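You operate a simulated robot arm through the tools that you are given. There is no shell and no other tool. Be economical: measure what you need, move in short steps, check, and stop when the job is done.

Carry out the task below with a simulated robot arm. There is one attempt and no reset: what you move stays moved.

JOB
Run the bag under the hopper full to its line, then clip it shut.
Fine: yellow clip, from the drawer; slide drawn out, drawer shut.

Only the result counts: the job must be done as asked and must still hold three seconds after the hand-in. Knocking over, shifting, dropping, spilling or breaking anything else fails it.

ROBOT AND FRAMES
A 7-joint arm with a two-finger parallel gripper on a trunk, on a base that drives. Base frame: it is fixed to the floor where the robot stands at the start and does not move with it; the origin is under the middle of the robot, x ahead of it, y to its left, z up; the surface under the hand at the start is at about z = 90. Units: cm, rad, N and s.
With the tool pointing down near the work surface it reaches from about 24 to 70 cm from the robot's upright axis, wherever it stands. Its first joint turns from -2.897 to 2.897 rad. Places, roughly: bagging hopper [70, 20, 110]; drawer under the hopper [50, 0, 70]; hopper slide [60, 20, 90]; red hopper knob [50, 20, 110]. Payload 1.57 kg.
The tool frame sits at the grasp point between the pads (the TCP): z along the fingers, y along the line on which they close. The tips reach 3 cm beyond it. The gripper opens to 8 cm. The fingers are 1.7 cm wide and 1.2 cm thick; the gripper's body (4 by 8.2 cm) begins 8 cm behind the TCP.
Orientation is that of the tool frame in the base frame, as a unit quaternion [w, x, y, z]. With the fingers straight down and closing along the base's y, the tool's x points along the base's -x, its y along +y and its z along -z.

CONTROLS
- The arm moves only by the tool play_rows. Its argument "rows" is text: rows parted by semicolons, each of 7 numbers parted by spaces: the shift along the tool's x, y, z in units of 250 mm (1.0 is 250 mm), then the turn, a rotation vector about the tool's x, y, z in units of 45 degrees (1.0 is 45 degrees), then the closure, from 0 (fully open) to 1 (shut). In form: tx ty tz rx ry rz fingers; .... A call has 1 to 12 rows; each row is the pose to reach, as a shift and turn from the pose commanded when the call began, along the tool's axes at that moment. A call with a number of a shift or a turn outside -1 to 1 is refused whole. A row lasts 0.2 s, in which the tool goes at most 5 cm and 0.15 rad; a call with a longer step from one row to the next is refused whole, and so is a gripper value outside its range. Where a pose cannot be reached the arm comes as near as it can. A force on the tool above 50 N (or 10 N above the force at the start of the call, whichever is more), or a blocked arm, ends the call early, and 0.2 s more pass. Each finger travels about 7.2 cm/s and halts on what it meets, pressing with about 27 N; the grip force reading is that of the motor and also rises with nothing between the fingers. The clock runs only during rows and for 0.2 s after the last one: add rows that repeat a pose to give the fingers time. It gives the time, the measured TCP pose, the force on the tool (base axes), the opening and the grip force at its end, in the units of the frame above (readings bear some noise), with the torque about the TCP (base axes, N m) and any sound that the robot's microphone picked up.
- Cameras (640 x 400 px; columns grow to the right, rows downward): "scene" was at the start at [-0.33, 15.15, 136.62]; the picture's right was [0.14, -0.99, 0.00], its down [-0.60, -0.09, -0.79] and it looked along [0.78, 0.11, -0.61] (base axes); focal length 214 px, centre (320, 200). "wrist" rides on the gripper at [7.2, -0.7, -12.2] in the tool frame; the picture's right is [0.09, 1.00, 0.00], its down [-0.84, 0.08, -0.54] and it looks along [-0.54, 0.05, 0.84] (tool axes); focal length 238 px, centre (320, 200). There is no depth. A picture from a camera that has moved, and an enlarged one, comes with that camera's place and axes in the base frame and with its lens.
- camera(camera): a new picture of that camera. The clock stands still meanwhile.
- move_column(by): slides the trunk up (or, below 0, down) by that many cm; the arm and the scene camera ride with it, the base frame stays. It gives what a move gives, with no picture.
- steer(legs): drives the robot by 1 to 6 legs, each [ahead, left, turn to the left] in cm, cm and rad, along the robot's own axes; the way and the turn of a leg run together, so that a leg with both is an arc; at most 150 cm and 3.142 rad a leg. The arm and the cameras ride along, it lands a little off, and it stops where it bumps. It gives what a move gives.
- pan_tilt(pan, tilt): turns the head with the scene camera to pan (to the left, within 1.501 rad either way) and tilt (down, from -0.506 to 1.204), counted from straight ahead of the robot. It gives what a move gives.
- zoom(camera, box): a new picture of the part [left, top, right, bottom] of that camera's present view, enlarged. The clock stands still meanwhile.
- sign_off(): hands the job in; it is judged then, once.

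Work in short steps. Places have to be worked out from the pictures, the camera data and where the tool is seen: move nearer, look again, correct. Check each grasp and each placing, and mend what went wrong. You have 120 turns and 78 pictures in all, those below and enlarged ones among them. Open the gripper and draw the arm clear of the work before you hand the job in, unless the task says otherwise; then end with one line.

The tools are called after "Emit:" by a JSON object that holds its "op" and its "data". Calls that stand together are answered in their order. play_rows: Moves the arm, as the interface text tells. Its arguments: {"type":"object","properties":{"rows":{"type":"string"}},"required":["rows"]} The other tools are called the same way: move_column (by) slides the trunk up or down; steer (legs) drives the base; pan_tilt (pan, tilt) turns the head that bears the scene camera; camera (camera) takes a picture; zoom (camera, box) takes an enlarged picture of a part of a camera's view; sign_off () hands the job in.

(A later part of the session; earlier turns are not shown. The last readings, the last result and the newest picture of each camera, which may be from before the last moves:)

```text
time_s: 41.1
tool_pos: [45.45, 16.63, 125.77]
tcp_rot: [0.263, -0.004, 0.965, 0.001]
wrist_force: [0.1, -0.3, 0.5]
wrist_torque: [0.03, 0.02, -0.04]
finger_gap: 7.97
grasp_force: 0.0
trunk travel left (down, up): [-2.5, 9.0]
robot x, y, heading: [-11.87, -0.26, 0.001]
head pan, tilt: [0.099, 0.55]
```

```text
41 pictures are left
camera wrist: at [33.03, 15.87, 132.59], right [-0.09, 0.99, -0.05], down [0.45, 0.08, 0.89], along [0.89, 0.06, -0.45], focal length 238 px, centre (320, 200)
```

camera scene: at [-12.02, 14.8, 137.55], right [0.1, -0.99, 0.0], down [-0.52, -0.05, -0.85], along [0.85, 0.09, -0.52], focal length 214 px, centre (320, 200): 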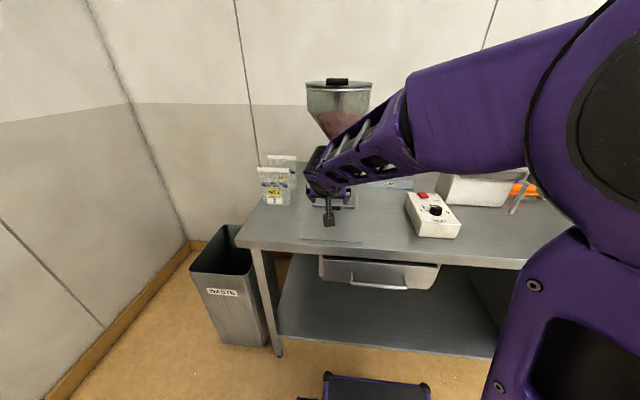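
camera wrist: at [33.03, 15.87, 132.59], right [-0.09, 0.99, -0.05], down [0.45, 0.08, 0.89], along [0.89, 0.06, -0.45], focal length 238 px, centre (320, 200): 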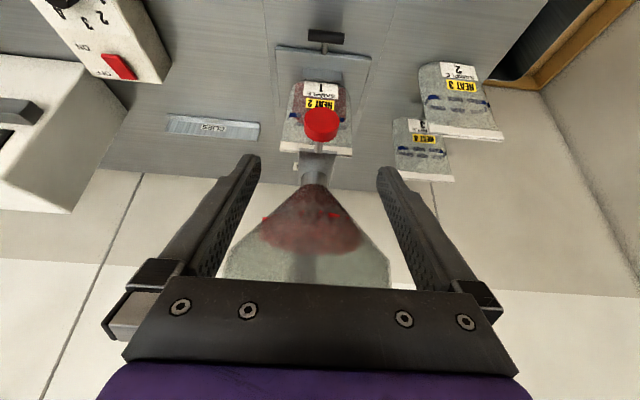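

Now the slide handle: bar about (54.4,17,93.5), ~5.5 cm long across. I descend in front of it first.

Emit:
{"op": "play_rows", "data": {"rows": "0.085 0.002 0.141 0 0 0 0;0.17 0.004 0.282 0 0 0 0;0.255 0.006 0.423 0 0 0 0;0.34 0.008 0.564 0 0 0 0;0.425 0.01 0.705 0 0 0 0;0.51 0.013 0.846 0 0 0 0;0.592 0.015 0.988 0 0 0 0;0.592 0.015 0.988 0 0 0 0"}}

Emit:
{"op": "camera", "data": {"camera": "wrist"}}

```text
time_s: 42.9
tool_pos: [45.05, 17.64, 96.94]
tcp_rot: [0.264, -0.004, 0.965, 0.002]
wrist_force: [0.3, -0.4, -0.4]
wrist_torque: [0.01, 0.0, 0.0]
finger_gap: 8.0
grasp_force: 0.0
trunk travel left (down, up): [-2.5, 9.0]
robot x, y, heading: [-12.02, -0.23, -0.003]
head pan, tilt: [0.099, 0.55]
```

```text
40 pictures are left
camera wrist: at [32.63, 16.76, 103.83], right [-0.09, 1.0, -0.05], down [0.45, 0.08, 0.89], along [0.89, 0.06, -0.45], focal length 238 px, centre (320, 200)
```

wrist: 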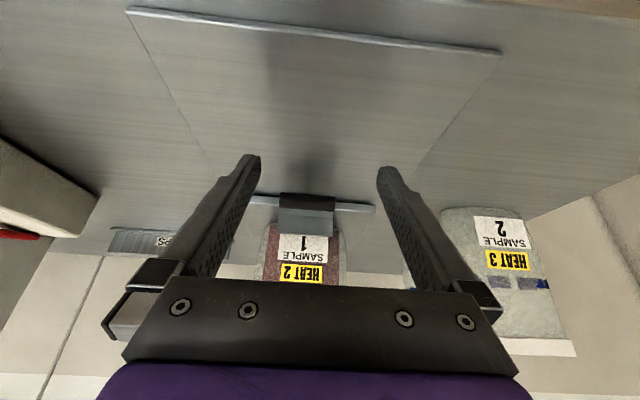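

Bar confirmed at y≈16.8, z≈93, 5.5 cm wide. Move in and close on its ends.

Emit:
{"op": "play_rows", "data": {"rows": "-0.113 -0.034 0.121 0 0 0 0;-0.18 -0.034 0.192 0 0 0 0;-0.227 -0.034 0.243 0 0 0 0;-0.227 -0.034 0.243 0 0 0 0;-0.227 -0.034 0.243 0 0 0 0.2;-0.227 -0.034 0.243 0 0 0 0.4;-0.227 -0.034 0.243 0 0 0 0.4"}}

Emit:
{"op": "camera", "data": {"camera": "wrist"}}

```text
time_s: 44.5
tool_pos: [52.96, 16.94, 94.75]
tcp_rot: [0.263, -0.005, 0.965, 0.002]
wrist_force: [1.9, 11.4, -1.6]
wrist_torque: [0.51, -0.15, 0.4]
finger_gap: 5.56
grasp_force: 40.1
trunk travel left (down, up): [-2.5, 9.0]
robot x, y, heading: [-12.25, 0.07, -0.0]
head pan, tilt: [0.099, 0.55]
```

```text
39 pictures are left
camera wrist: at [40.59, 16.06, 101.75], right [-0.09, 0.99, -0.05], down [0.44, 0.08, 0.89], along [0.89, 0.06, -0.45], focal length 238 px, centre (320, 200)
```

wrist: 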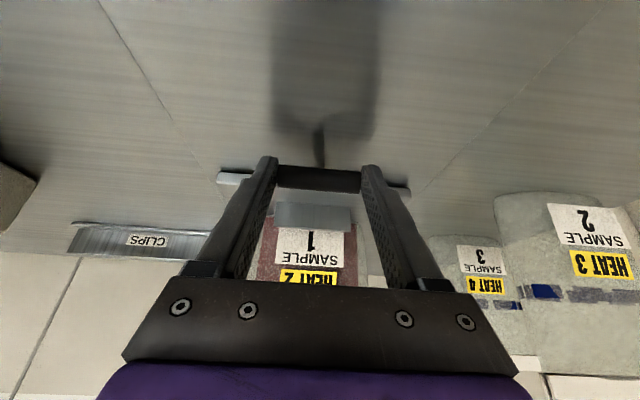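

Bar gripped (5.56 cm). Pull it slowly outward 7 cm.

Emit:
{"op": "play_rows", "data": {"rows": "0.01 0 -0.006 0 0 0 0.4;0.03 0 -0.017 0 0 0 0.4;0.052 0 -0.03 0 0 0 0.4;0.076 0 -0.044 0 0 0 0.4;0.1 0 -0.058 0 0 0 0.4;0.124 0 -0.072 0 0 0 0.4;0.148 0 -0.086 0 0 0 0.4;0.172 0 -0.1 0 0 0 0.4;0.196 0 -0.114 0 0 0 0.4;0.22 0 -0.127 0 0 0 0.4;0.24 0 -0.139 0 0 0 0.4"}}

Emit:
{"op": "camera", "data": {"camera": "scene"}}

```text
time_s: 46.9
tool_pos: [45.97, 16.8, 94.86]
tcp_rot: [0.264, -0.007, 0.964, 0.003]
wrist_force: [0.8, 32.0, 9.7]
wrist_torque: [0.59, 0.99, -0.03]
finger_gap: 5.58
grasp_force: 45.0
trunk travel left (down, up): [-2.5, 9.0]
robot x, y, heading: [-11.75, -0.05, 0.006]
head pan, tilt: [0.099, 0.55]
```

```text
38 pictures are left
camera scene: at [-12.01, 15.03, 137.53], right [0.1, -0.99, 0.0], down [-0.52, -0.05, -0.85], along [0.85, 0.09, -0.52], focal length 214 px, centre (320, 200)
```

scene: 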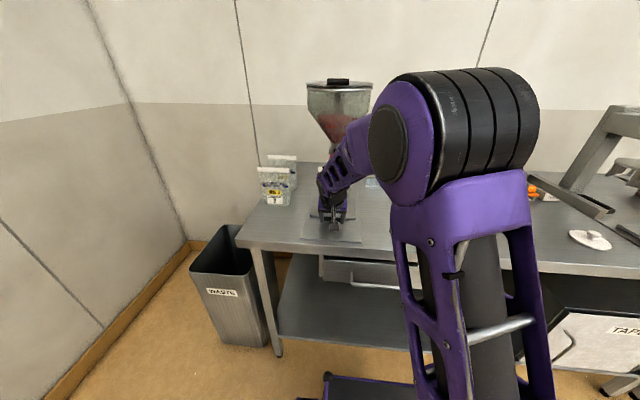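

Moved 7 cm with some side load (+32 N in y). Check the bag with the wrist camera.

Emit:
{"op": "camera", "data": {"camera": "wrist"}}

```text
37 pictures are left
camera wrist: at [33.5, 16.01, 101.73], right [-0.09, 0.99, -0.05], down [0.44, 0.08, 0.89], along [0.89, 0.06, -0.45], focal length 238 px, centre (320, 200)
```

wrist: 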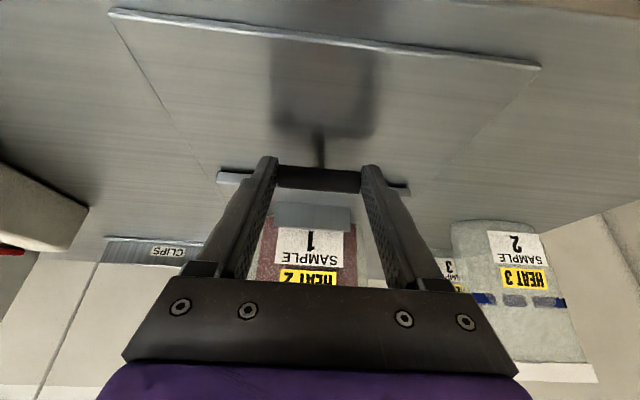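

Bag rides along fine. Continue pulling up to 7 cm with a small +y correction, stopping at the end stop.

Emit:
{"op": "play_rows", "data": {"rows": "0.01 0.004 -0.006 0 0 0 0.4;0.03 0.01 -0.017 0 0 0 0.4;0.052 0.012 -0.03 0 0 0 0.4;0.076 0.012 -0.044 0 0 0 0.4;0.1 0.013 -0.058 0 0 0 0.4;0.124 0.014 -0.072 0 0 0 0.4;0.148 0.015 -0.086 0 0 0 0.4;0.172 0.016 -0.1 0 0 0 0.4;0.196 0.017 -0.114 0 0 0 0.4;0.22 0.018 -0.127 0 0 0 0.4;0.24 0.019 -0.139 0 0 0 0.4"}}

Emit:
{"op": "camera", "data": {"camera": "wrist"}}

```text
time_s: 49.3
tool_pos: [38.83, 16.96, 94.79]
tcp_rot: [0.263, -0.004, 0.965, 0.002]
wrist_force: [0.7, 19.9, 9.7]
wrist_torque: [0.15, 1.08, 0.45]
finger_gap: 5.56
grasp_force: 45.0
trunk travel left (down, up): [-2.5, 9.0]
robot x, y, heading: [-12.03, 0.06, -0.0]
head pan, tilt: [0.099, 0.55]
```

```text
36 pictures are left
camera wrist: at [26.55, 16.11, 101.74], right [-0.09, 0.99, -0.05], down [0.44, 0.08, 0.89], along [0.89, 0.06, -0.45], focal length 238 px, centre (320, 200)
```

wrist: 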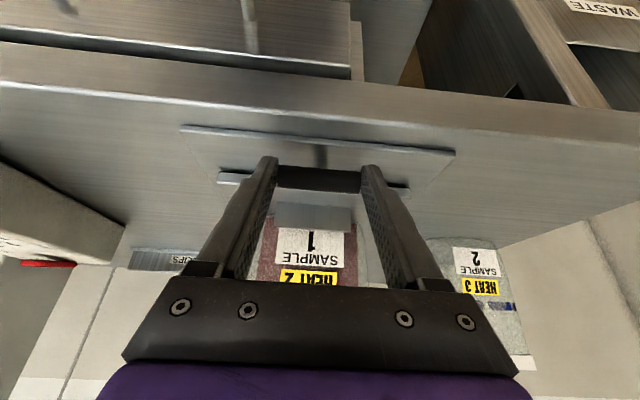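

Out 14 cm without end stop yet. Pull gently a little more to find the stop.

Emit:
{"op": "play_rows", "data": {"rows": "0.01 0.006 -0.006 0 0 0 0.4;0.02 0.012 -0.012 0 0 0 0.4;0.03 0.012 -0.017 0 0 0 0.4;0.04 0.012 -0.023 0 0 0 0.4"}}

```text
time_s: 50.3
tool_pos: [37.78, 16.74, 94.81]
tcp_rot: [0.263, -0.003, 0.965, 0.001]
wrist_force: [1.3, 9.3, 7.0]
wrist_torque: [-0.25, -1.29, 0.16]
finger_gap: 5.56
grasp_force: 45.1
trunk travel left (down, up): [-2.5, 9.0]
robot x, y, heading: [-11.86, -0.39, 0.001]
head pan, tilt: [0.099, 0.55]
```

No stop yet; one more small centimetre, then look.

Emit:
{"op": "play_rows", "data": {"rows": "0.01 0 -0.006 0 0 0 0.4;0.02 0 -0.012 0 0 0 0.4;0.035 0 -0.02 0 0 0 0.4"}}

Emit:
{"op": "camera", "data": {"camera": "wrist"}}

```text
time_s: 51.1
tool_pos: [36.75, 16.81, 94.9]
tcp_rot: [0.263, -0.003, 0.965, 0.001]
wrist_force: [0.2, 2.6, 20.5]
wrist_torque: [-0.38, 0.57, 0.06]
finger_gap: 5.57
grasp_force: 45.2
trunk travel left (down, up): [-2.5, 9.0]
robot x, y, heading: [-11.75, 0.02, 0.002]
head pan, tilt: [0.099, 0.55]
```

```text
35 pictures are left
camera wrist: at [24.46, 16.15, 101.71], right [-0.09, 1.0, -0.05], down [0.44, 0.08, 0.89], along [0.89, 0.06, -0.45], focal length 238 px, centre (320, 200)
```

wrist: 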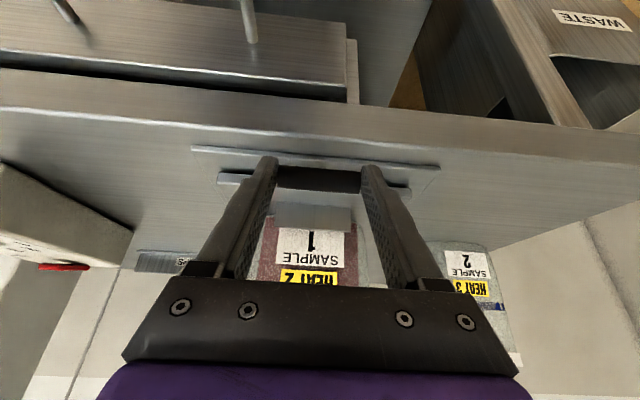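

Tray front is now flush with the base plate's front edge: drawn out. Release and withdraw up and back.

Emit:
{"op": "play_rows", "data": {"rows": "0 0 0 0 0 0 0.2;0 0 0 0 0 0 0;0 0 0 0 0 0 0;0.05 0 -0.1 0 0 0 0;0.1 0 -0.25 0 0 0 0;0.1 0 -0.43 0 0 0 0;0.05 0 -0.6 0 0 0 0;0.05 0 -0.6 0 0 0 0"}}

Emit:
{"op": "camera", "data": {"camera": "wrist"}}

Emit:
{"op": "zoom", "data": {"camera": "scene", "box": [240, 130, 480, 330]}}

```text
time_s: 52.9
tool_pos: [28.2, 16.65, 106.72]
tcp_rot: [0.261, -0.005, 0.965, 0.0]
wrist_force: [0.3, 0.4, -0.6]
wrist_torque: [-0.01, -0.01, 0.01]
finger_gap: 7.99
grasp_force: 0.0
trunk travel left (down, up): [-2.5, 9.0]
robot x, y, heading: [-11.93, -0.01, 0.0]
head pan, tilt: [0.099, 0.55]
```

```text
34 pictures are left
camera wrist: at [15.74, 15.92, 113.64], right [-0.09, 0.99, -0.05], down [0.45, 0.08, 0.89], along [0.89, 0.06, -0.45], focal length 238 px, centre (320, 200)
```

wrist: 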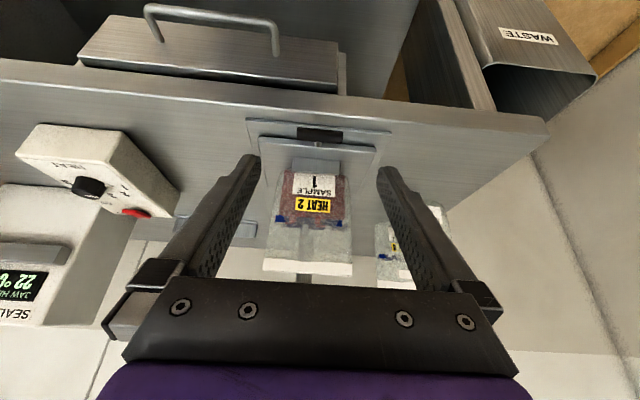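

```text
2.00 times, centred on (360, 230) of scene
camera zoom: at [-13.01, 9.48, 137.78], right [-0.49, -0.87, 0.0], down [-0.44, 0.24, -0.87], along [0.76, -0.42, -0.5], focal length 429 px, centre (240, 140)
```

zoom: 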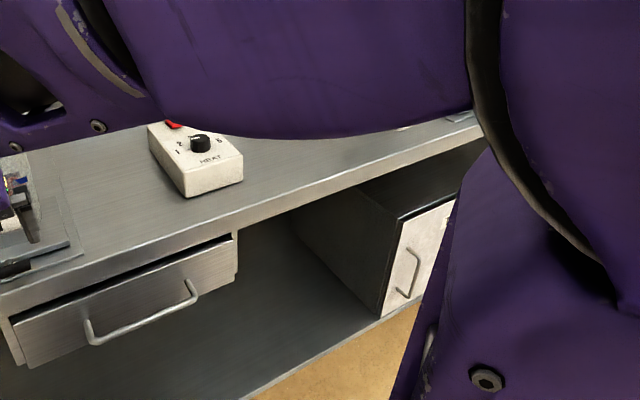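

Bag is intact on the drawn-out slide. Next the drawer (handle ≈(36.5,0,73.5)). The elbow shoves the head when folded, so I back the base 20 cm first and face the head to the drawer.

Emit:
{"op": "steer", "data": {"legs": [[-20, 0, 0]]}}

Emit:
{"op": "play_rows", "data": {"rows": "-0.1 -0.1 0.1 0 0 0.16 0;-0.2 -0.2 0.2 0 0 0.33 0;-0.3 -0.3 0.3 0 0 0.5 0;-0.35 -0.4 0.35 0 0 0.66 0;-0.4 -0.5 0.4 0 0 0.83 0;-0.4 -0.6 0.4 0 0 1 0;-0.4 -0.66 0.4 0 0 1 0"}}

```text
time_s: 54.5
tool_pos: [7.82, 16.75, 106.78]
tcp_rot: [0.262, -0.006, 0.965, 0.002]
wrist_force: [0.2, 0.1, 0.7]
wrist_torque: [-0.01, 0.0, 0.01]
finger_gap: 8.02
grasp_force: 0.0
trunk travel left (down, up): [-2.5, 9.0]
robot x, y, heading: [-32.25, -0.04, 0.005]
head pan, tilt: [0.099, 0.55]
```

```text
time_s: 56.1
tool_pos: [21.63, 0.4, 103.24]
tcp_rot: [0.243, 0.363, 0.894, 0.102]
wrist_force: [-0.5, 1.2, 0.7]
wrist_torque: [0.0, 0.01, -0.02]
finger_gap: 7.99
grasp_force: 0.1
trunk travel left (down, up): [-2.5, 9.0]
robot x, y, heading: [-32.35, -0.25, 0.005]
head pan, tilt: [0.099, 0.55]
```

Second half of the roll while descending in front of the drawer.

Emit:
{"op": "play_rows", "data": {"rows": "0.024 -0.027 0.095 0 0 0.166 0;0.047 -0.055 0.19 0 0 0.333 0;0.071 -0.082 0.284 0 0 0.5 0;0.095 -0.11 0.379 0 0 0.666 0;0.118 -0.137 0.473 0 0 0.833 0;0.142 -0.165 0.568 0 0 1 0;0.142 -0.165 0.568 0 0 1 0"}}

Emit:
{"op": "camera", "data": {"camera": "wrist"}}

Emit:
{"op": "pan_tilt", "data": {"pan": 0.0, "tilt": 0.6}}

Emit:
{"op": "camera", "data": {"camera": "scene"}}

```text
time_s: 57.7
tool_pos: [24.39, 0.18, 88.22]
tcp_rot: [0.184, 0.678, 0.686, 0.187]
wrist_force: [-0.4, 0.3, -0.4]
wrist_torque: [-0.01, 0.01, -0.02]
finger_gap: 7.99
grasp_force: 0.1
trunk travel left (down, up): [-2.5, 9.0]
robot x, y, heading: [-32.42, -0.11, 0.009]
head pan, tilt: [0.099, 0.55]
```

```text
32 pictures are left
camera wrist: at [17.68, 7.3, 98.39], right [0.86, 0.1, 0.5], down [-0.2, -0.84, 0.51], along [0.47, -0.53, -0.7], focal length 238 px, centre (320, 200)
```

wrist: 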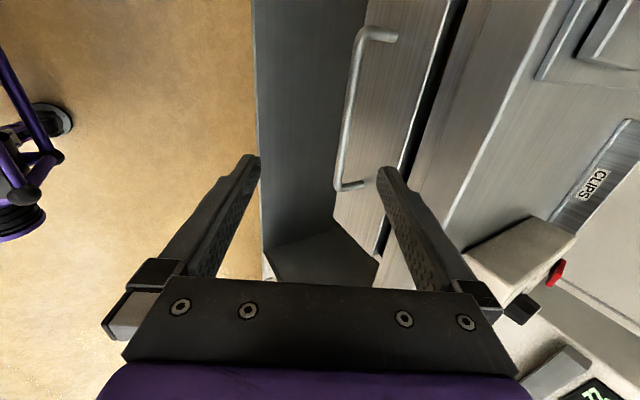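

```text
time_s: 58.4
tool_pos: [24.49, 0.16, 88.25]
tcp_rot: [0.184, 0.678, 0.687, 0.187]
wrist_force: [-0.3, 0.6, -0.2]
wrist_torque: [-0.01, 0.0, 0.0]
finger_gap: 8.01
grasp_force: 0.1
trunk travel left (down, up): [-2.5, 9.0]
robot x, y, heading: [-31.98, -0.19, 0.01]
head pan, tilt: [0.0, 0.6]
```

```text
31 pictures are left
camera scene: at [-32.35, 13.83, 137.1], right [0.01, -1.0, 0.0], down [-0.56, 0.0, -0.83], along [0.83, 0.01, -0.56], focal length 214 px, centre (320, 200)
```

scene: 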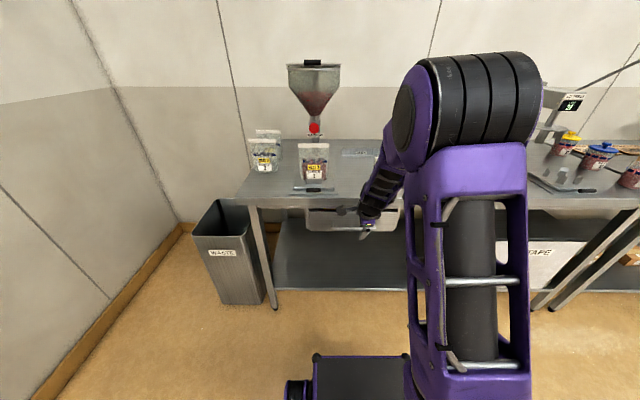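

Handle bar solved at x≈37.4, z≈73.4, spanning y −9.5…9; drawer face ≈41.5. Approach with a 3 cm opening along the tool axis and close.

Emit:
{"op": "play_rows", "data": {"rows": "0 0.08 0.1 0 0 0 0.3;0 0.154 0.25 0 0 0 0.62;0 0.154 0.4 0 0 0 0.62;0 0.154 0.55 0 0 0 0.62;0 0.154 0.65 0 0 0 0.62;0 0.154 0.713 0 0 0 0.62;0 0.154 0.713 0 0 0 0.62"}}

Emit:
{"op": "camera", "data": {"camera": "wrist"}}

```text
time_s: 60.0
tool_pos: [36.48, 0.3, 75.14]
tcp_rot: [0.186, 0.677, 0.686, 0.189]
wrist_force: [-28.9, 0.2, 27.0]
wrist_torque: [-0.07, -0.61, -0.12]
finger_gap: 2.35
grasp_force: 0.1
trunk travel left (down, up): [-2.5, 9.0]
robot x, y, heading: [-31.88, 0.33, 0.007]
head pan, tilt: [0.0, 0.6]
```

```text
30 pictures are left
camera wrist: at [29.61, 7.41, 85.35], right [0.86, 0.1, 0.51], down [-0.2, -0.84, 0.51], along [0.48, -0.53, -0.7], focal length 238 px, centre (320, 200)
```

wrist: 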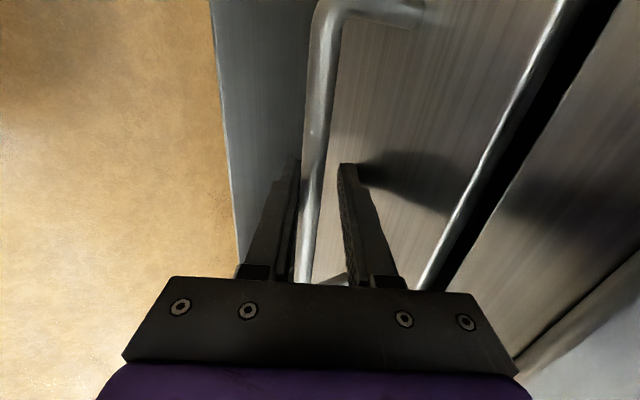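

Bar is between the fingers; tip contact with the face gives ~30 N. Back off 0.8 cm along the tool and close.

Emit:
{"op": "play_rows", "data": {"rows": "0 0 -0.032 0 0 0 0.62;0 0 -0.032 0 0 0 0.8;0 0 -0.032 0 0 0 0.95;0 0 -0.032 0 0 0 0.95;0 0 -0.032 0 0 0 0.95"}}

```text
time_s: 61.2
tool_pos: [36.04, 0.18, 75.29]
tcp_rot: [0.182, 0.679, 0.687, 0.185]
wrist_force: [-11.5, -1.2, -14.2]
wrist_torque: [0.08, -0.17, -0.08]
finger_gap: 1.81
grasp_force: 7.8
trunk travel left (down, up): [-2.5, 9.0]
robot x, y, heading: [-32.22, -0.24, 0.005]
head pan, tilt: [0.0, 0.6]
```

Emit:
{"op": "play_rows", "data": {"rows": "0 0 0 0 0 0 0.95;0 0 0 0 0 0 0.95;0 0 0 0 0 0 0.95"}}

Emit:
{"op": "zoom", "data": {"camera": "wrist", "box": [220, 100, 460, 300]}}

```text
time_s: 62.0
tool_pos: [36.08, 0.21, 75.26]
tcp_rot: [0.184, 0.678, 0.687, 0.185]
wrist_force: [-12.6, 0.0, -13.1]
wrist_torque: [0.14, -0.17, -0.12]
finger_gap: 1.97
grasp_force: 8.7
trunk travel left (down, up): [-2.5, 9.0]
robot x, y, heading: [-31.99, -0.11, 0.002]
head pan, tilt: [0.0, 0.6]
```

```text
2.00 times, centred on (340, 200) of wrist
camera zoom: at [29.38, 7.36, 85.53], right [0.86, 0.1, 0.5], down [-0.2, -0.84, 0.51], along [0.47, -0.53, -0.7], focal length 477 px, centre (280, 200)
```

zoom: 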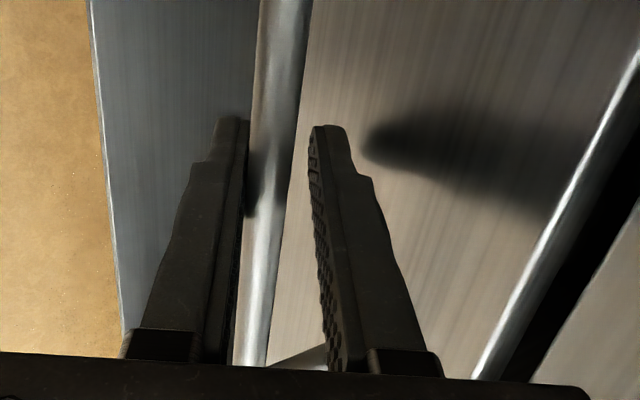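

The bar sits against the front finger; shift the tool 0.5 cm that way and squeeze.

Emit:
{"op": "play_rows", "data": {"rows": "0 -0.01 0 0 0 0 0.95;0 -0.02 0 0 0 0 0.95;0 -0.02 0 0 0 0 1;0 -0.02 0 0 0 0 1"}}

```text
time_s: 63.0
tool_pos: [35.73, 0.22, 75.24]
tcp_rot: [0.185, 0.678, 0.686, 0.186]
wrist_force: [-15.4, 0.6, -4.3]
wrist_torque: [0.12, -0.05, -0.42]
finger_gap: 1.2
grasp_force: 29.4
trunk travel left (down, up): [-2.5, 9.0]
robot x, y, heading: [-32.4, -0.22, 0.012]
head pan, tilt: [0.0, 0.6]
```

Handle gripped (1.2 cm). Pull the drawer out ~16 cm smoothly.

Emit:
{"op": "play_rows", "data": {"rows": "0 -0.02 -0.0115 0 0 0 1;0 -0.06 -0.035 0 0 0 1;0 -0.11 -0.0635 0 0 0 1;0 -0.16 -0.092 0 0 0 1;0 -0.21 -0.121 0 0 0 1;0 -0.26 -0.15 0 0 0 1;0 -0.31 -0.179 0 0 0 1;0 -0.36 -0.208 0 0 0 1;0 -0.41 -0.237 0 0 0 1;0 -0.46 -0.266 0 0 0 1;0 -0.51 -0.294 0 0 0 1;0 -0.55 -0.318 0 0 0 1"}}

Emit:
{"op": "camera", "data": {"camera": "wrist"}}

Emit:
{"op": "camera", "data": {"camera": "scene"}}

```text
time_s: 65.6
tool_pos: [19.66, 0.07, 75.15]
tcp_rot: [0.185, 0.678, 0.687, 0.187]
wrist_force: [-1.4, 17.0, 15.2]
wrist_torque: [0.24, 0.01, -0.44]
finger_gap: 1.19
grasp_force: 29.0
trunk travel left (down, up): [-2.5, 9.0]
robot x, y, heading: [-31.96, -0.41, 0.008]
head pan, tilt: [0.0, 0.6]
```

```text
28 pictures are left
camera wrist: at [12.83, 7.16, 85.38], right [0.86, 0.1, 0.51], down [-0.2, -0.84, 0.51], along [0.48, -0.53, -0.7], focal length 238 px, centre (320, 200)
```

wrist: 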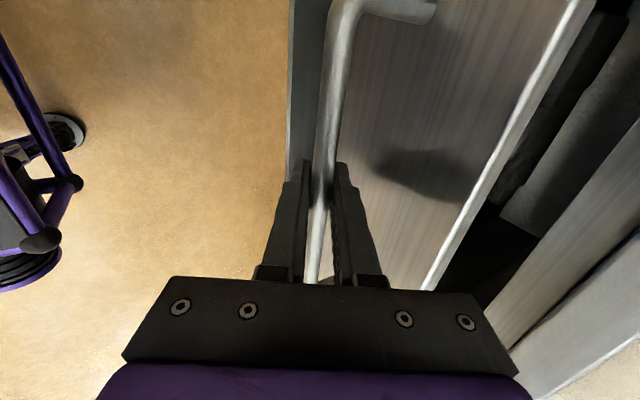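

```text
27 pictures are left
camera scene: at [-32.45, 13.92, 137.1], right [0.01, -1.0, 0.0], down [-0.56, 0.0, -0.83], along [0.83, 0.0, -0.56], focal length 214 px, centre (320, 200)
```

scene: 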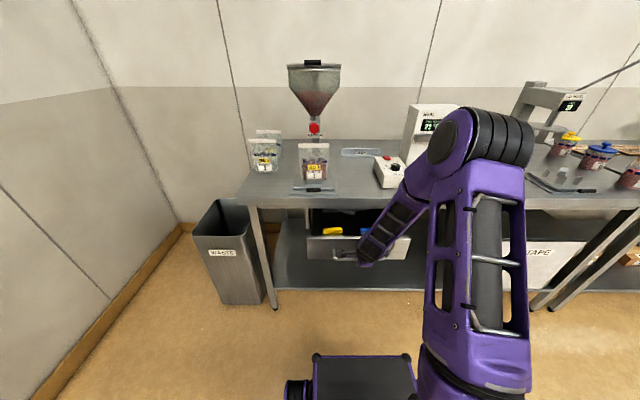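

Drawer is open; a yellow and a blue clip are seen inside. Release the handle and withdraw up.

Emit:
{"op": "play_rows", "data": {"rows": "0 0 0 0 0 0 0.7;0 0 0 0 0 0 0.6;0 0 0 0 0 0 0.6;0 0 -0.1 0 0 0 0.6;0 0 -0.28 0 0 0 0.5;0 0 -0.46 0 0 0 0.3;0 0.12 -0.6 0 0 0 0;0 0.24 -0.72 0 0 0 0;0 0.36 -0.84 0 0 0 0;0 0.42 -0.94 0 0 0 0;0 0.42 -0.94 0 0 0 0"}}

Emit:
{"op": "camera", "data": {"camera": "wrist"}}

Emit:
{"op": "zoom", "data": {"camera": "scene", "box": [290, 200, 410, 275]}}

```text
time_s: 68.0
tool_pos: [16.95, 0.03, 100.98]
tcp_rot: [0.183, 0.678, 0.687, 0.187]
wrist_force: [0.3, -0.2, -0.3]
wrist_torque: [0.0, 0.03, 0.05]
finger_gap: 8.01
grasp_force: 0.1
trunk travel left (down, up): [-2.5, 9.0]
robot x, y, heading: [-32.33, -0.26, 0.009]
head pan, tilt: [0.0, 0.6]
```

```text
26 pictures are left
camera wrist: at [10.12, 7.12, 111.24], right [0.86, 0.1, 0.5], down [-0.2, -0.84, 0.51], along [0.47, -0.53, -0.7], focal length 238 px, centre (320, 200)
```

wrist: 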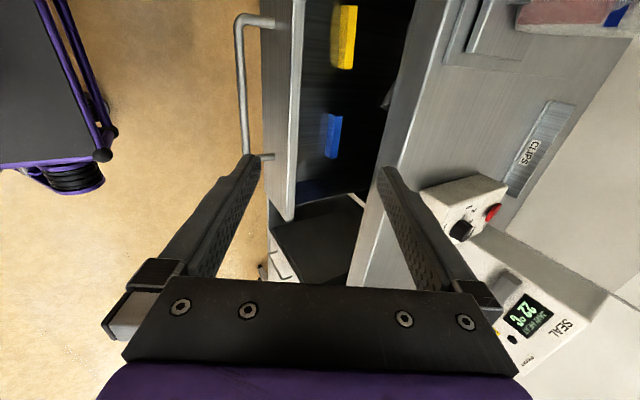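

```text
5.33 times, centred on (350, 238) of scene
camera zoom: at [-32.36, 13.82, 137.1], right [0.01, -1.0, 0.0], down [-0.56, 0.0, -0.83], along [0.83, 0.01, -0.56], focal length 1144 px, centre (160, 0)
```

zoom: 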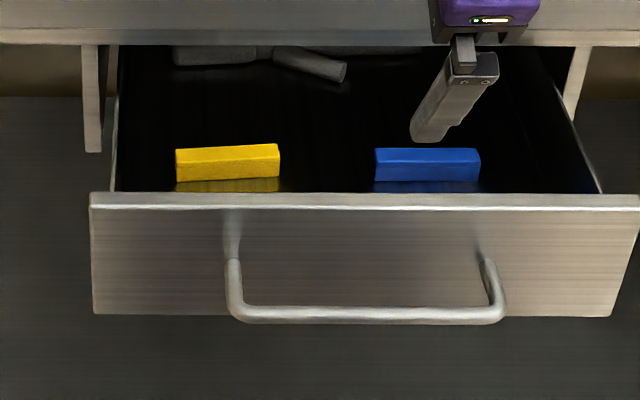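

Look closely at the yellow clip's shape from the wrist camera.

Emit:
{"op": "zoom", "data": {"camera": "wrist", "box": [280, 0, 420, 80]}}

Emit:
{"op": "zoom", "data": {"camera": "scene", "box": [315, 220, 355, 245]}}

```text
4.57 times, centred on (350, 40) of wrist
camera zoom: at [10.12, 7.12, 111.24], right [0.86, 0.1, 0.5], down [-0.2, -0.84, 0.51], along [0.47, -0.53, -0.7], focal length 1090 px, centre (183, 931)
```

zoom: 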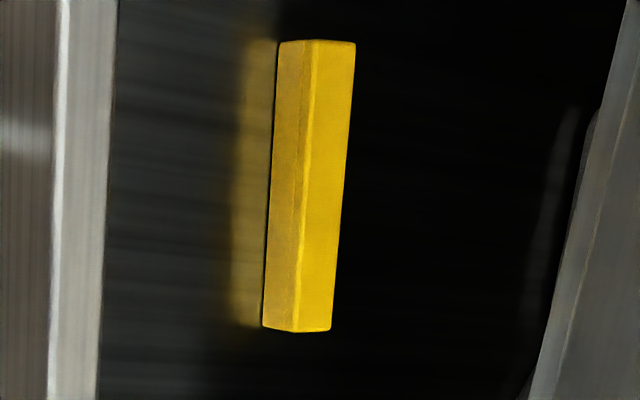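

```text
16.00 times, centred on (335, 232) of scene
camera zoom: at [-32.36, 13.82, 137.1], right [0.01, -1.0, 0.0], down [-0.56, 0.0, -0.83], along [0.83, 0.01, -0.56], focal length 3432 px, centre (80, -320)
```

zoom: 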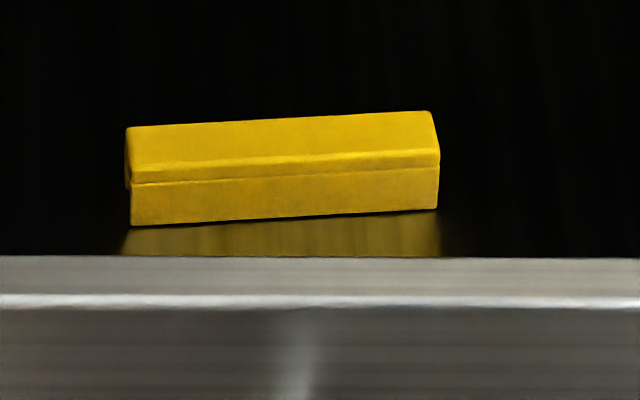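

The clip is a bar ~8×1.8 cm lying along y, too near under the table edge for a vertical grip. I go back to the handle along the reverse path, regrip and draw the drawer further.

Emit:
{"op": "play_rows", "data": {"rows": "0 -0.1 0.1 0 0 0 0;0 -0.22 0.22 0 0 0 0.3;0 -0.34 0.34 0 0 0 0.5;0 -0.42 0.48 0 0 0 0.6;0 -0.42 0.66 0 0 0 0.6;0 -0.42 0.84 0 0 0 0.6;0 -0.42 0.94 0 0 0 0.6;0 -0.42 0.94 0 0 0 0.8;0 -0.42 0.94 0 0 0 1;0 -0.42 0.94 0 0 0 1;0 -0.42 0.94 0 0 0 1"}}

```text
time_s: 70.4
tool_pos: [19.81, -0.1, 75.17]
tcp_rot: [0.184, 0.678, 0.687, 0.187]
wrist_force: [-1.1, 1.5, -10.1]
wrist_torque: [0.23, -0.05, -0.4]
finger_gap: 1.2
grasp_force: 29.2
trunk travel left (down, up): [-2.5, 9.0]
robot x, y, heading: [-31.92, -0.25, 0.009]
head pan, tilt: [0.0, 0.6]
```

Regripped. Pull another 9 cm or until it stops.

Emit:
{"op": "play_rows", "data": {"rows": "0 -0.02 -0.0115 0 0 0 1;0 -0.06 -0.035 0 0 0 1;0 -0.1 -0.058 0 0 0 1;0 -0.14 -0.081 0 0 0 1;0 -0.18 -0.104 0 0 0 1;0 -0.22 -0.127 0 0 0 1;0 -0.26 -0.15 0 0 0 1;0 -0.3 -0.173 0 0 0 1"}}

```text
time_s: 72.2
tool_pos: [11.23, -0.16, 75.04]
tcp_rot: [0.184, 0.677, 0.687, 0.187]
wrist_force: [-0.5, 8.8, 3.5]
wrist_torque: [0.62, 0.0, -0.16]
finger_gap: 1.16
grasp_force: 29.1
trunk travel left (down, up): [-2.5, 9.0]
robot x, y, heading: [-32.28, 0.28, 0.008]
head pan, tilt: [0.0, 0.6]
```

Drawer now 24 cm out; clip should be at x≈25.7. Release and withdraw.

Emit:
{"op": "play_rows", "data": {"rows": "0 0 0 0 0 0 0.7;0 0 0 0 0 0 0.6;0 0 0 0 0 0 0.6;0 0 -0.1 0 0 0 0.6;0 0.02 -0.28 0 0 0 0.5;0.05 0.1 -0.42 0 0 0 0.3;0.12 0.22 -0.54 0.1 0 0 0;0.2 0.34 -0.64 0.25 0 0 0;0.28 0.42 -0.68 0.4 0 0 0;0.36 0.5 -0.7 0.55 0 0 0;0.36 0.5 -0.7 0.667 0 0 0;0.36 0.5 -0.7 0.667 0 0 0"}}

Emit:
{"op": "camera", "data": {"camera": "wrist"}}

Emit:
{"op": "zoom", "data": {"camera": "scene", "box": [270, 140, 410, 280]}}

```text
time_s: 74.8
tool_pos: [12.85, 8.95, 96.51]
tcp_rot: [0.002, 0.703, 0.711, 0.003]
wrist_force: [-0.3, 0.7, 0.4]
wrist_torque: [-0.03, 0.01, -0.01]
finger_gap: 8.0
grasp_force: 0.0
out of reach, approached as far as the arm can: row 5, 7
trunk travel left (down, up): [-2.5, 9.0]
robot x, y, heading: [-32.04, -0.04, 0.01]
head pan, tilt: [0.0, 0.6]
```

```text
22 pictures are left
camera wrist: at [12.16, 16.2, 108.75], right [0.99, 0.1, 0.01], down [0.08, -0.84, 0.54], along [0.06, -0.54, -0.84], focal length 238 px, centre (320, 200)
```

wrist: 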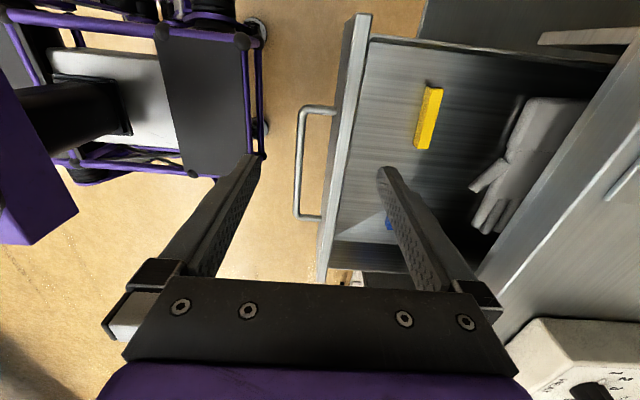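

```text
2.86 times, centred on (340, 210) of scene
camera zoom: at [-32.35, 13.83, 137.1], right [0.01, -1.0, 0.0], down [-0.56, 0.0, -0.83], along [0.83, 0.01, -0.56], focal length 613 px, centre (263, 171)
```

zoom: 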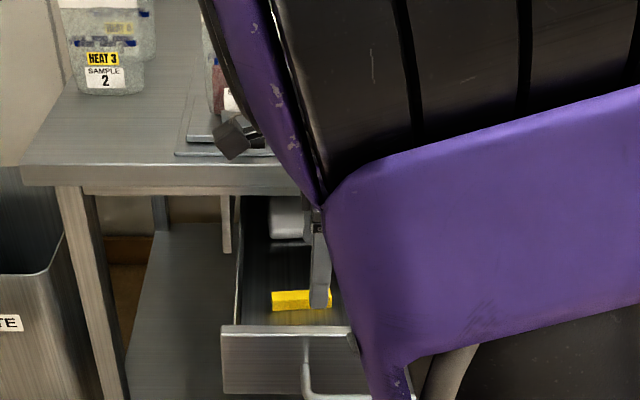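

Clip seen from above: centre ≈(27.8,9.3), yawed about +7°. I move above it with the matching yaw and look again.

Emit:
{"op": "play_rows", "data": {"rows": "0 0.12 0 0 0 -0.05 0;0 0.25 0 0 0 -0.1 0;0 0.4 0 0 0 -0.155 0;0.01 0.52 0.1 0 0 -0.155 0;0.014 0.598 0.25 0 0 -0.155 0;0.014 0.598 0.4 0 0 -0.155 0;0.014 0.598 0.5 0 0 -0.155 0;0.014 0.598 0.5 0 0 -0.155 0"}}

Emit:
{"op": "camera", "data": {"camera": "wrist"}}

Emit:
{"op": "zoom", "data": {"camera": "scene", "box": [300, 190, 400, 270]}}

```text
time_s: 76.6
tool_pos: [28.02, 9.49, 83.88]
tcp_rot: [0.003, 0.658, 0.753, 0.002]
wrist_force: [0.6, 0.3, 0.7]
wrist_torque: [0.0, 0.01, -0.02]
finger_gap: 8.01
grasp_force: 0.1
trunk travel left (down, up): [-2.5, 9.0]
robot x, y, heading: [-32.41, 0.13, 0.006]
head pan, tilt: [0.0, 0.6]
```

```text
20 pictures are left
camera wrist: at [26.31, 16.6, 96.08], right [0.97, 0.22, 0.01], down [0.18, -0.82, 0.54], along [0.13, -0.53, -0.84], focal length 238 px, centre (320, 200)
```

wrist: 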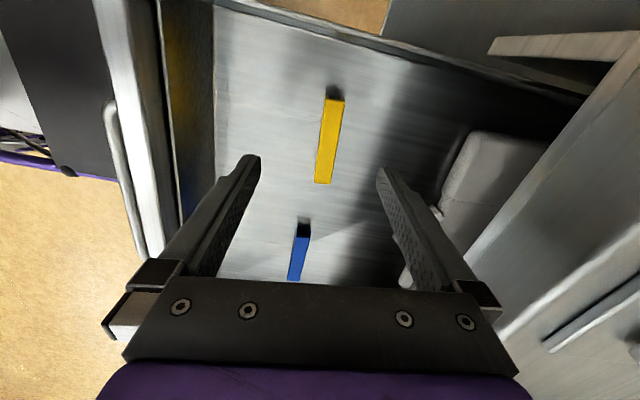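

```text
5.00 times, centred on (350, 230) of scene
camera zoom: at [-32.35, 13.83, 137.1], right [0.01, -1.0, 0.0], down [-0.56, 0.0, -0.83], along [0.83, 0.01, -0.56], focal length 1072 px, centre (170, 50)
```

zoom: 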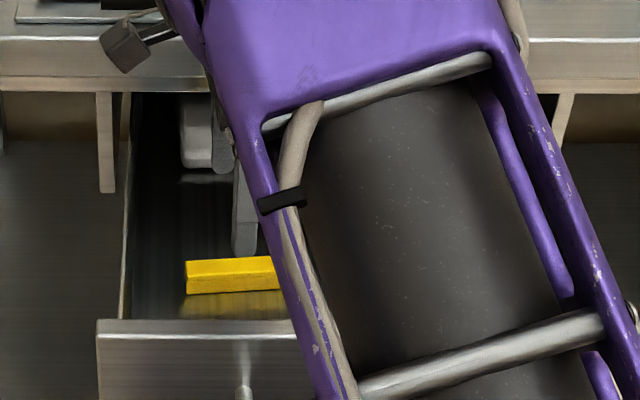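

Clip centre ≈(29.0,9.5), top z ≈74. Descend to TCP z=77 (tips ~74) with fingers open and look.

Emit:
{"op": "play_rows", "data": {"rows": "-0.004 0.04 0.1 0 0 0 0;-0.004 0.04 0.2 0 0 0 0;-0.004 0.04 0.276 0 0 0 0;-0.004 0.04 0.276 0 0 0 0"}}

Emit:
{"op": "camera", "data": {"camera": "wrist"}}

```text
time_s: 77.6
tool_pos: [29.15, 9.5, 77.04]
tcp_rot: [0.003, 0.658, 0.753, 0.002]
wrist_force: [-0.2, -0.4, 0.5]
wrist_torque: [0.0, 0.0, -0.02]
finger_gap: 8.01
grasp_force: 0.0
trunk travel left (down, up): [-2.5, 9.0]
robot x, y, heading: [-31.92, 0.21, 0.007]
head pan, tilt: [0.0, 0.6]
```

```text
18 pictures are left
camera wrist: at [27.35, 16.55, 89.21], right [0.97, 0.22, 0.01], down [0.18, -0.82, 0.54], along [0.13, -0.53, -0.84], focal length 238 px, centre (320, 200)
```

wrist: 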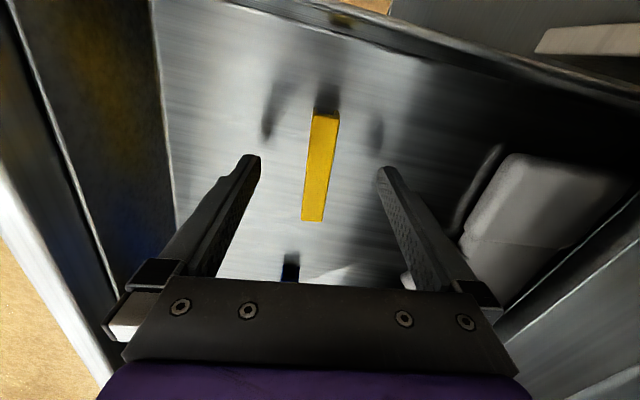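

Clip is centred between the fingers. Lower 1 cm more (tips ~73) and read the force.

Emit:
{"op": "play_rows", "data": {"rows": "0.006 0 0.02 0 0 0 0;0.006 0 0.04 0 0 0 0;0.006 0 0.04 0 0 0 0"}}

```text
time_s: 78.4
tool_pos: [29.08, 9.55, 76.12]
tcp_rot: [0.003, 0.658, 0.753, 0.002]
wrist_force: [0.0, 0.6, -0.1]
wrist_torque: [-0.01, 0.01, -0.03]
finger_gap: 8.0
grasp_force: 0.1
trunk travel left (down, up): [-2.5, 9.0]
robot x, y, heading: [-32.36, -0.11, 0.01]
head pan, tilt: [0.0, 0.6]
```

No contact yet; lower a bit further in small steps to find the floor.

Emit:
{"op": "play_rows", "data": {"rows": "0 0 0.01 0 0 0 0;0 0 0.02 0 0 0 0;0 0 0.03 0 0 0 0"}}

```text
time_s: 79.2
tool_pos: [29.14, 9.55, 75.46]
tcp_rot: [0.003, 0.658, 0.753, 0.002]
wrist_force: [-0.7, 0.2, -0.2]
wrist_torque: [-0.01, 0.0, -0.02]
finger_gap: 8.0
grasp_force: 0.1
trunk travel left (down, up): [-2.5, 9.0]
robot x, y, heading: [-32.47, 0.1, 0.004]
head pan, tilt: [0.0, 0.6]
```

Emit:
{"op": "play_rows", "data": {"rows": "0 0 0.01 0 0 0 0;0 0 0.02 0 0 0 0;0 0 0.03 0 0 0 0"}}

Emit:
{"op": "camera", "data": {"camera": "wrist"}}

```text
time_s: 80.0
tool_pos: [29.1, 9.65, 74.65]
tcp_rot: [0.004, 0.658, 0.753, 0.003]
wrist_force: [0.4, 0.3, 8.1]
wrist_torque: [-0.02, 0.38, -0.02]
finger_gap: 7.97
grasp_force: 0.0
trunk travel left (down, up): [-2.5, 9.0]
robot x, y, heading: [-31.95, -0.23, 0.009]
head pan, tilt: [0.0, 0.6]
```

```text
17 pictures are left
camera wrist: at [27.35, 16.77, 86.93], right [0.97, 0.22, 0.01], down [0.18, -0.82, 0.54], along [0.13, -0.53, -0.84], focal length 238 px, centre (320, 200)
```

wrist: 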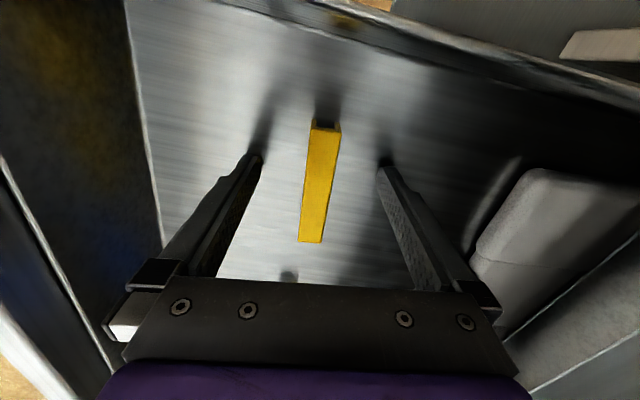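

Floor touched at tip z≈71.6, so clip top ≈73.5 and well centred. Raise 0.3 cm and close on it.

Emit:
{"op": "play_rows", "data": {"rows": "0 0 -0.012 0 0 0 0;0 0 -0.012 0 0 0 0.3;0 0 -0.012 0 0 0 0.6;0 0 -0.012 0 0 0 0.8;0 0 -0.012 0 0 0 0.9;0 0 -0.012 0 0 0 0.9;0 0 -0.012 0 0 0 0.9"}}

```text
time_s: 81.6
tool_pos: [29.12, 9.75, 74.95]
tcp_rot: [0.002, 0.658, 0.753, 0.002]
wrist_force: [-0.2, 0.1, 0.5]
wrist_torque: [0.02, -0.02, -0.03]
finger_gap: 1.69
grasp_force: 26.8
trunk travel left (down, up): [-2.5, 9.0]
robot x, y, heading: [-32.32, -0.11, 0.006]
head pan, tilt: [0.0, 0.6]
```

Clip held at 1.69 cm. Lift straight up 22 cm and check.

Emit:
{"op": "play_rows", "data": {"rows": "0 0 -0.04 0 0 0 0.9;0 0 -0.12 0 0 0 0.9;0 0 -0.25 0 0 0 0.9;0 0 -0.4 0 0 0 0.9;0 0 -0.55 0 0 0 0.9;0 0 -0.7 0 0 0 0.9;0 0 -0.88 0 0 0 0.9;0 0 -0.95 0 0 0 0.9;0 0 -0.95 0 0 0 0.9"}}

Emit:
{"op": "camera", "data": {"camera": "wrist"}}

Emit:
{"op": "camera", "data": {"camera": "scene"}}

```text
time_s: 83.6
tool_pos: [28.85, 9.42, 99.01]
tcp_rot: [0.002, 0.659, 0.753, 0.002]
wrist_force: [0.7, 0.7, -1.0]
wrist_torque: [0.01, -0.03, -0.01]
finger_gap: 1.71
grasp_force: 27.2
trunk travel left (down, up): [-2.5, 9.0]
robot x, y, heading: [-32.26, 0.1, 0.005]
head pan, tilt: [0.0, 0.6]
```

```text
16 pictures are left
camera wrist: at [27.07, 16.51, 111.23], right [0.97, 0.22, 0.01], down [0.18, -0.82, 0.54], along [0.13, -0.53, -0.84], focal length 238 px, centre (320, 200)
```

wrist: 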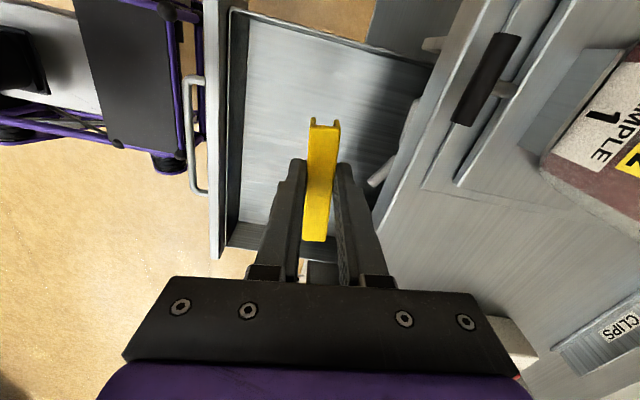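

```text
15 pictures are left
camera scene: at [-32.35, 13.82, 137.1], right [0.01, -1.0, 0.0], down [-0.56, 0.0, -0.83], along [0.83, 0.01, -0.56], focal length 214 px, centre (320, 200)
```

scene: 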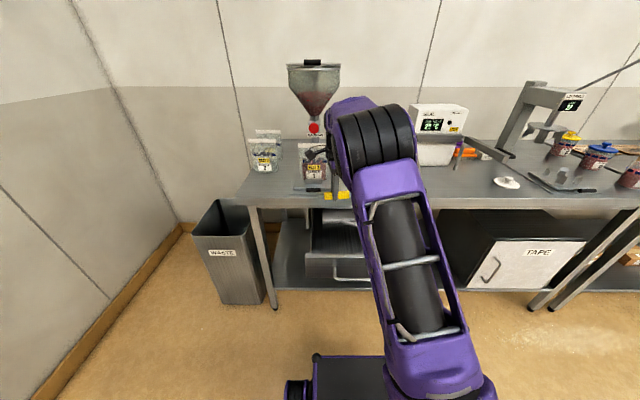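

Clip is securely held, its slot facing down. Raise to z≈119, unyaw, shift toward the bag's y, then drive forward so the bag is in reach.

Emit:
{"op": "play_rows", "data": {"rows": "0 0 -0.15 0 0 0.05 0.9;0 0 -0.3 0 0 0.1 0.9;0 0 -0.45 0 0 0.155 0.9;0.08 0 -0.6 0 0 0.155 0.9;0.18 0 -0.72 0 0 0.155 0.9;0.26 0 -0.8 0 0 0.155 0.9;0.3 0 -0.8 0 0 0.155 0.9;0.3 0 -0.8 0 0 0.155 0.9"}}

Emit:
{"op": "steer", "data": {"legs": [[12, 0, 0]]}}

Emit:
{"op": "camera", "data": {"camera": "wrist"}}

```text
time_s: 85.4
tool_pos: [26.64, 16.99, 118.13]
tcp_rot: [0.004, 0.703, 0.711, 0.003]
wrist_force: [0.4, -0.3, -0.1]
wrist_torque: [-0.02, 0.0, 0.01]
finger_gap: 1.71
grasp_force: 27.1
out of reach, approached as far as the arm can: row 6, 7, 8
trunk travel left (down, up): [-2.5, 9.0]
robot x, y, heading: [-32.24, -0.35, 0.01]
head pan, tilt: [0.0, 0.6]
```

```text
time_s: 86.6
tool_pos: [38.79, 16.9, 117.91]
tcp_rot: [0.003, 0.704, 0.71, 0.002]
wrist_force: [0.0, -0.4, 0.3]
wrist_torque: [0.01, 0.0, 0.01]
finger_gap: 1.71
grasp_force: 27.3
trunk travel left (down, up): [-2.5, 9.0]
robot x, y, heading: [-20.46, -0.33, 0.002]
head pan, tilt: [0.0, 0.6]
```

```text
14 pictures are left
camera wrist: at [37.96, 24.06, 130.15], right [0.99, 0.1, 0.01], down [0.08, -0.84, 0.54], along [0.06, -0.54, -0.84], focal length 238 px, centre (320, 200)
```

wrist: 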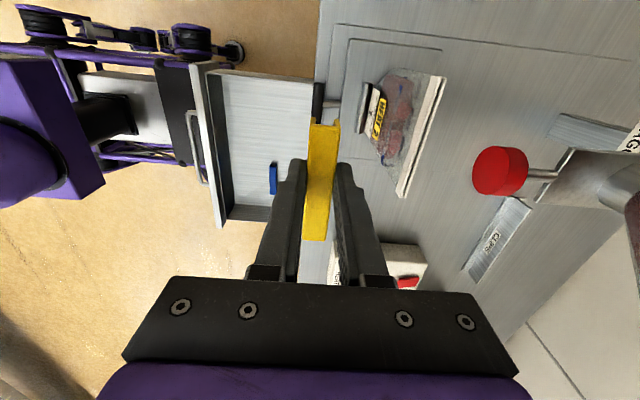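

Bag rim is at x≈49.4, z≈107, y 10.5–22.9 (centre 16.7). Hopper edge is near x≈55, so I lean the hand back 8° and bring the clip over the rim at z=113.

Emit:
{"op": "play_rows", "data": {"rows": "-0.002 0.1 0.1 -0.09 0 0 0.9;-0.004 0.208 0.196 -0.178 0 0 0.9;-0.004 0.3 0.196 -0.178 0 0 0.9;-0.004 0.36 0.196 -0.178 0 0 0.9;-0.004 0.411 0.196 -0.178 0 0 0.9;-0.004 0.411 0.196 -0.178 0 0 0.9"}}

Emit:
{"op": "camera", "data": {"camera": "wrist"}}

Emit:
{"op": "zoom", "data": {"camera": "scene", "box": [250, 50, 410, 200]}}

```text
time_s: 88.0
tool_pos: [46.06, 16.09, 112.16]
tcp_rot: [0.052, 0.702, 0.708, 0.052]
wrist_force: [0.9, 0.2, 0.6]
wrist_torque: [0.01, -0.03, -0.02]
finger_gap: 1.72
grasp_force: 27.0
out of reach, approached as far as the arm can: row 3, 4, 5, 6
trunk travel left (down, up): [-2.5, 9.0]
robot x, y, heading: [-20.55, -0.18, -0.005]
head pan, tilt: [0.0, 0.6]
```

```text
13 pictures are left
camera wrist: at [43.49, 23.32, 123.98], right [0.98, 0.1, 0.15], down [0.0, -0.84, 0.55], along [0.18, -0.54, -0.82], focal length 238 px, centre (320, 200)
```

wrist: 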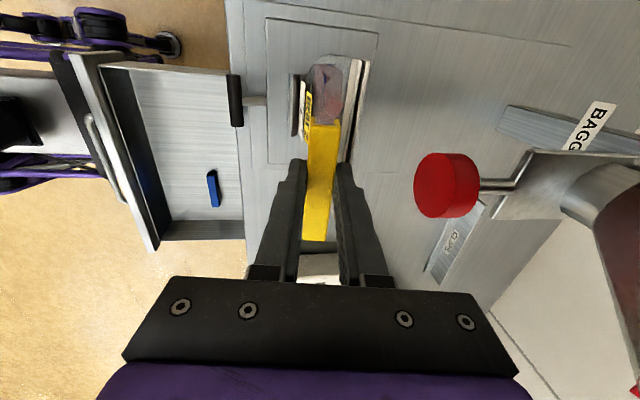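

```text
2.67 times, centred on (330, 125) of scene
camera zoom: at [-20.45, 13.87, 137.1], right [0.0, -1.0, 0.0], down [-0.56, 0.0, -0.83], along [0.83, 0.0, -0.56], focal length 572 px, centre (293, 400)
```

zoom: 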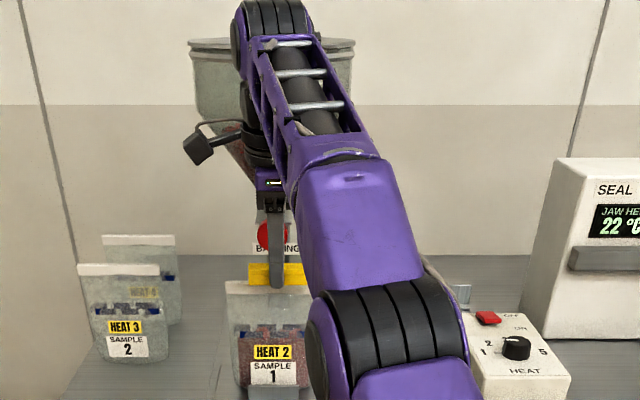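

Reach ended at x=46. I draw back a little, drive 10 cm forward, and re-approach.

Emit:
{"op": "play_rows", "data": {"rows": "0 -0.15 -0.02 0 0 0 0.9;0 -0.3 -0.04 0 0 0 0.9;0 -0.4 -0.04 0 0 0 0.9;0 -0.4 -0.04 0 0 0 0.9"}}

Emit:
{"op": "steer", "data": {"legs": [[8, 0, 0]]}}

```text
time_s: 89.0
tool_pos: [36.15, 16.18, 111.52]
tcp_rot: [0.052, 0.703, 0.707, 0.053]
wrist_force: [-0.3, -0.4, 0.4]
wrist_torque: [-0.01, -0.01, 0.02]
finger_gap: 1.7
grasp_force: 26.6
trunk travel left (down, up): [-2.5, 9.0]
robot x, y, heading: [-20.67, -0.2, 0.0]
head pan, tilt: [0.0, 0.6]
```

```text
time_s: 90.0
tool_pos: [44.09, 16.1, 111.39]
tcp_rot: [0.051, 0.702, 0.708, 0.053]
wrist_force: [0.3, 0.7, -0.3]
wrist_torque: [-0.02, -0.01, 0.0]
finger_gap: 1.67
grasp_force: 26.4
trunk travel left (down, up): [-2.5, 9.0]
robot x, y, heading: [-12.42, 0.11, -0.002]
head pan, tilt: [0.0, 0.6]
```

Now move over the rim: TCP to (48.75,16.7,112.2).

Emit:
{"op": "play_rows", "data": {"rows": "0.01 0.06 -0.02 0 0 0 0.9;0.024 0.13 -0.015 0 0 0 0.9;0.024 0.189 -0.004 0 0 0 0.9;0.024 0.189 -0.004 0 0 0 0.9"}}

Emit:
{"op": "camera", "data": {"camera": "wrist"}}

```text
time_s: 91.0
tool_pos: [48.67, 16.84, 112.43]
tcp_rot: [0.052, 0.702, 0.708, 0.051]
wrist_force: [-0.2, -0.4, -1.5]
wrist_torque: [-0.04, -0.02, 0.03]
finger_gap: 1.7
grasp_force: 27.0
trunk travel left (down, up): [-2.5, 9.0]
robot x, y, heading: [-12.13, 0.13, 0.005]
head pan, tilt: [0.0, 0.6]
```

```text
11 pictures are left
camera wrist: at [46.15, 24.02, 124.39], right [0.98, 0.1, 0.15], down [0.0, -0.84, 0.55], along [0.18, -0.54, -0.82], focal length 238 px, centre (320, 200)
```

wrist: 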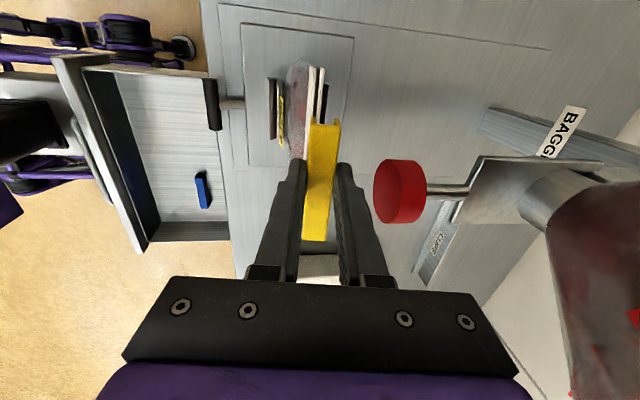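

Zoom on the clip end and bag mouth.

Emit:
{"op": "zoom", "data": {"camera": "wrist", "box": [270, 50, 370, 130]}}

```text
5.00 times, centred on (320, 90) of wrist
camera zoom: at [46.15, 24.02, 124.39], right [0.98, 0.1, 0.15], down [0.0, -0.84, 0.55], along [0.18, -0.54, -0.82], focal length 1192 px, centre (320, 750)
```

zoom: 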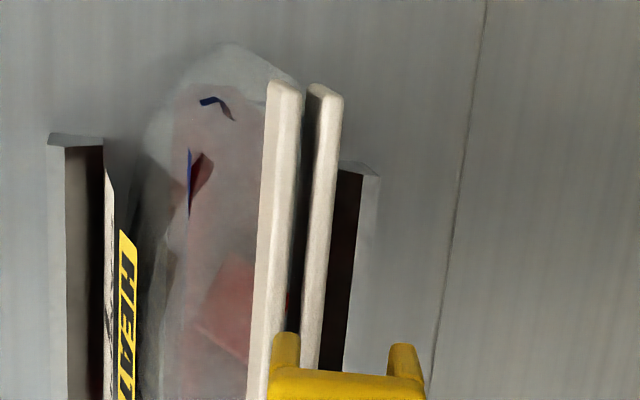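

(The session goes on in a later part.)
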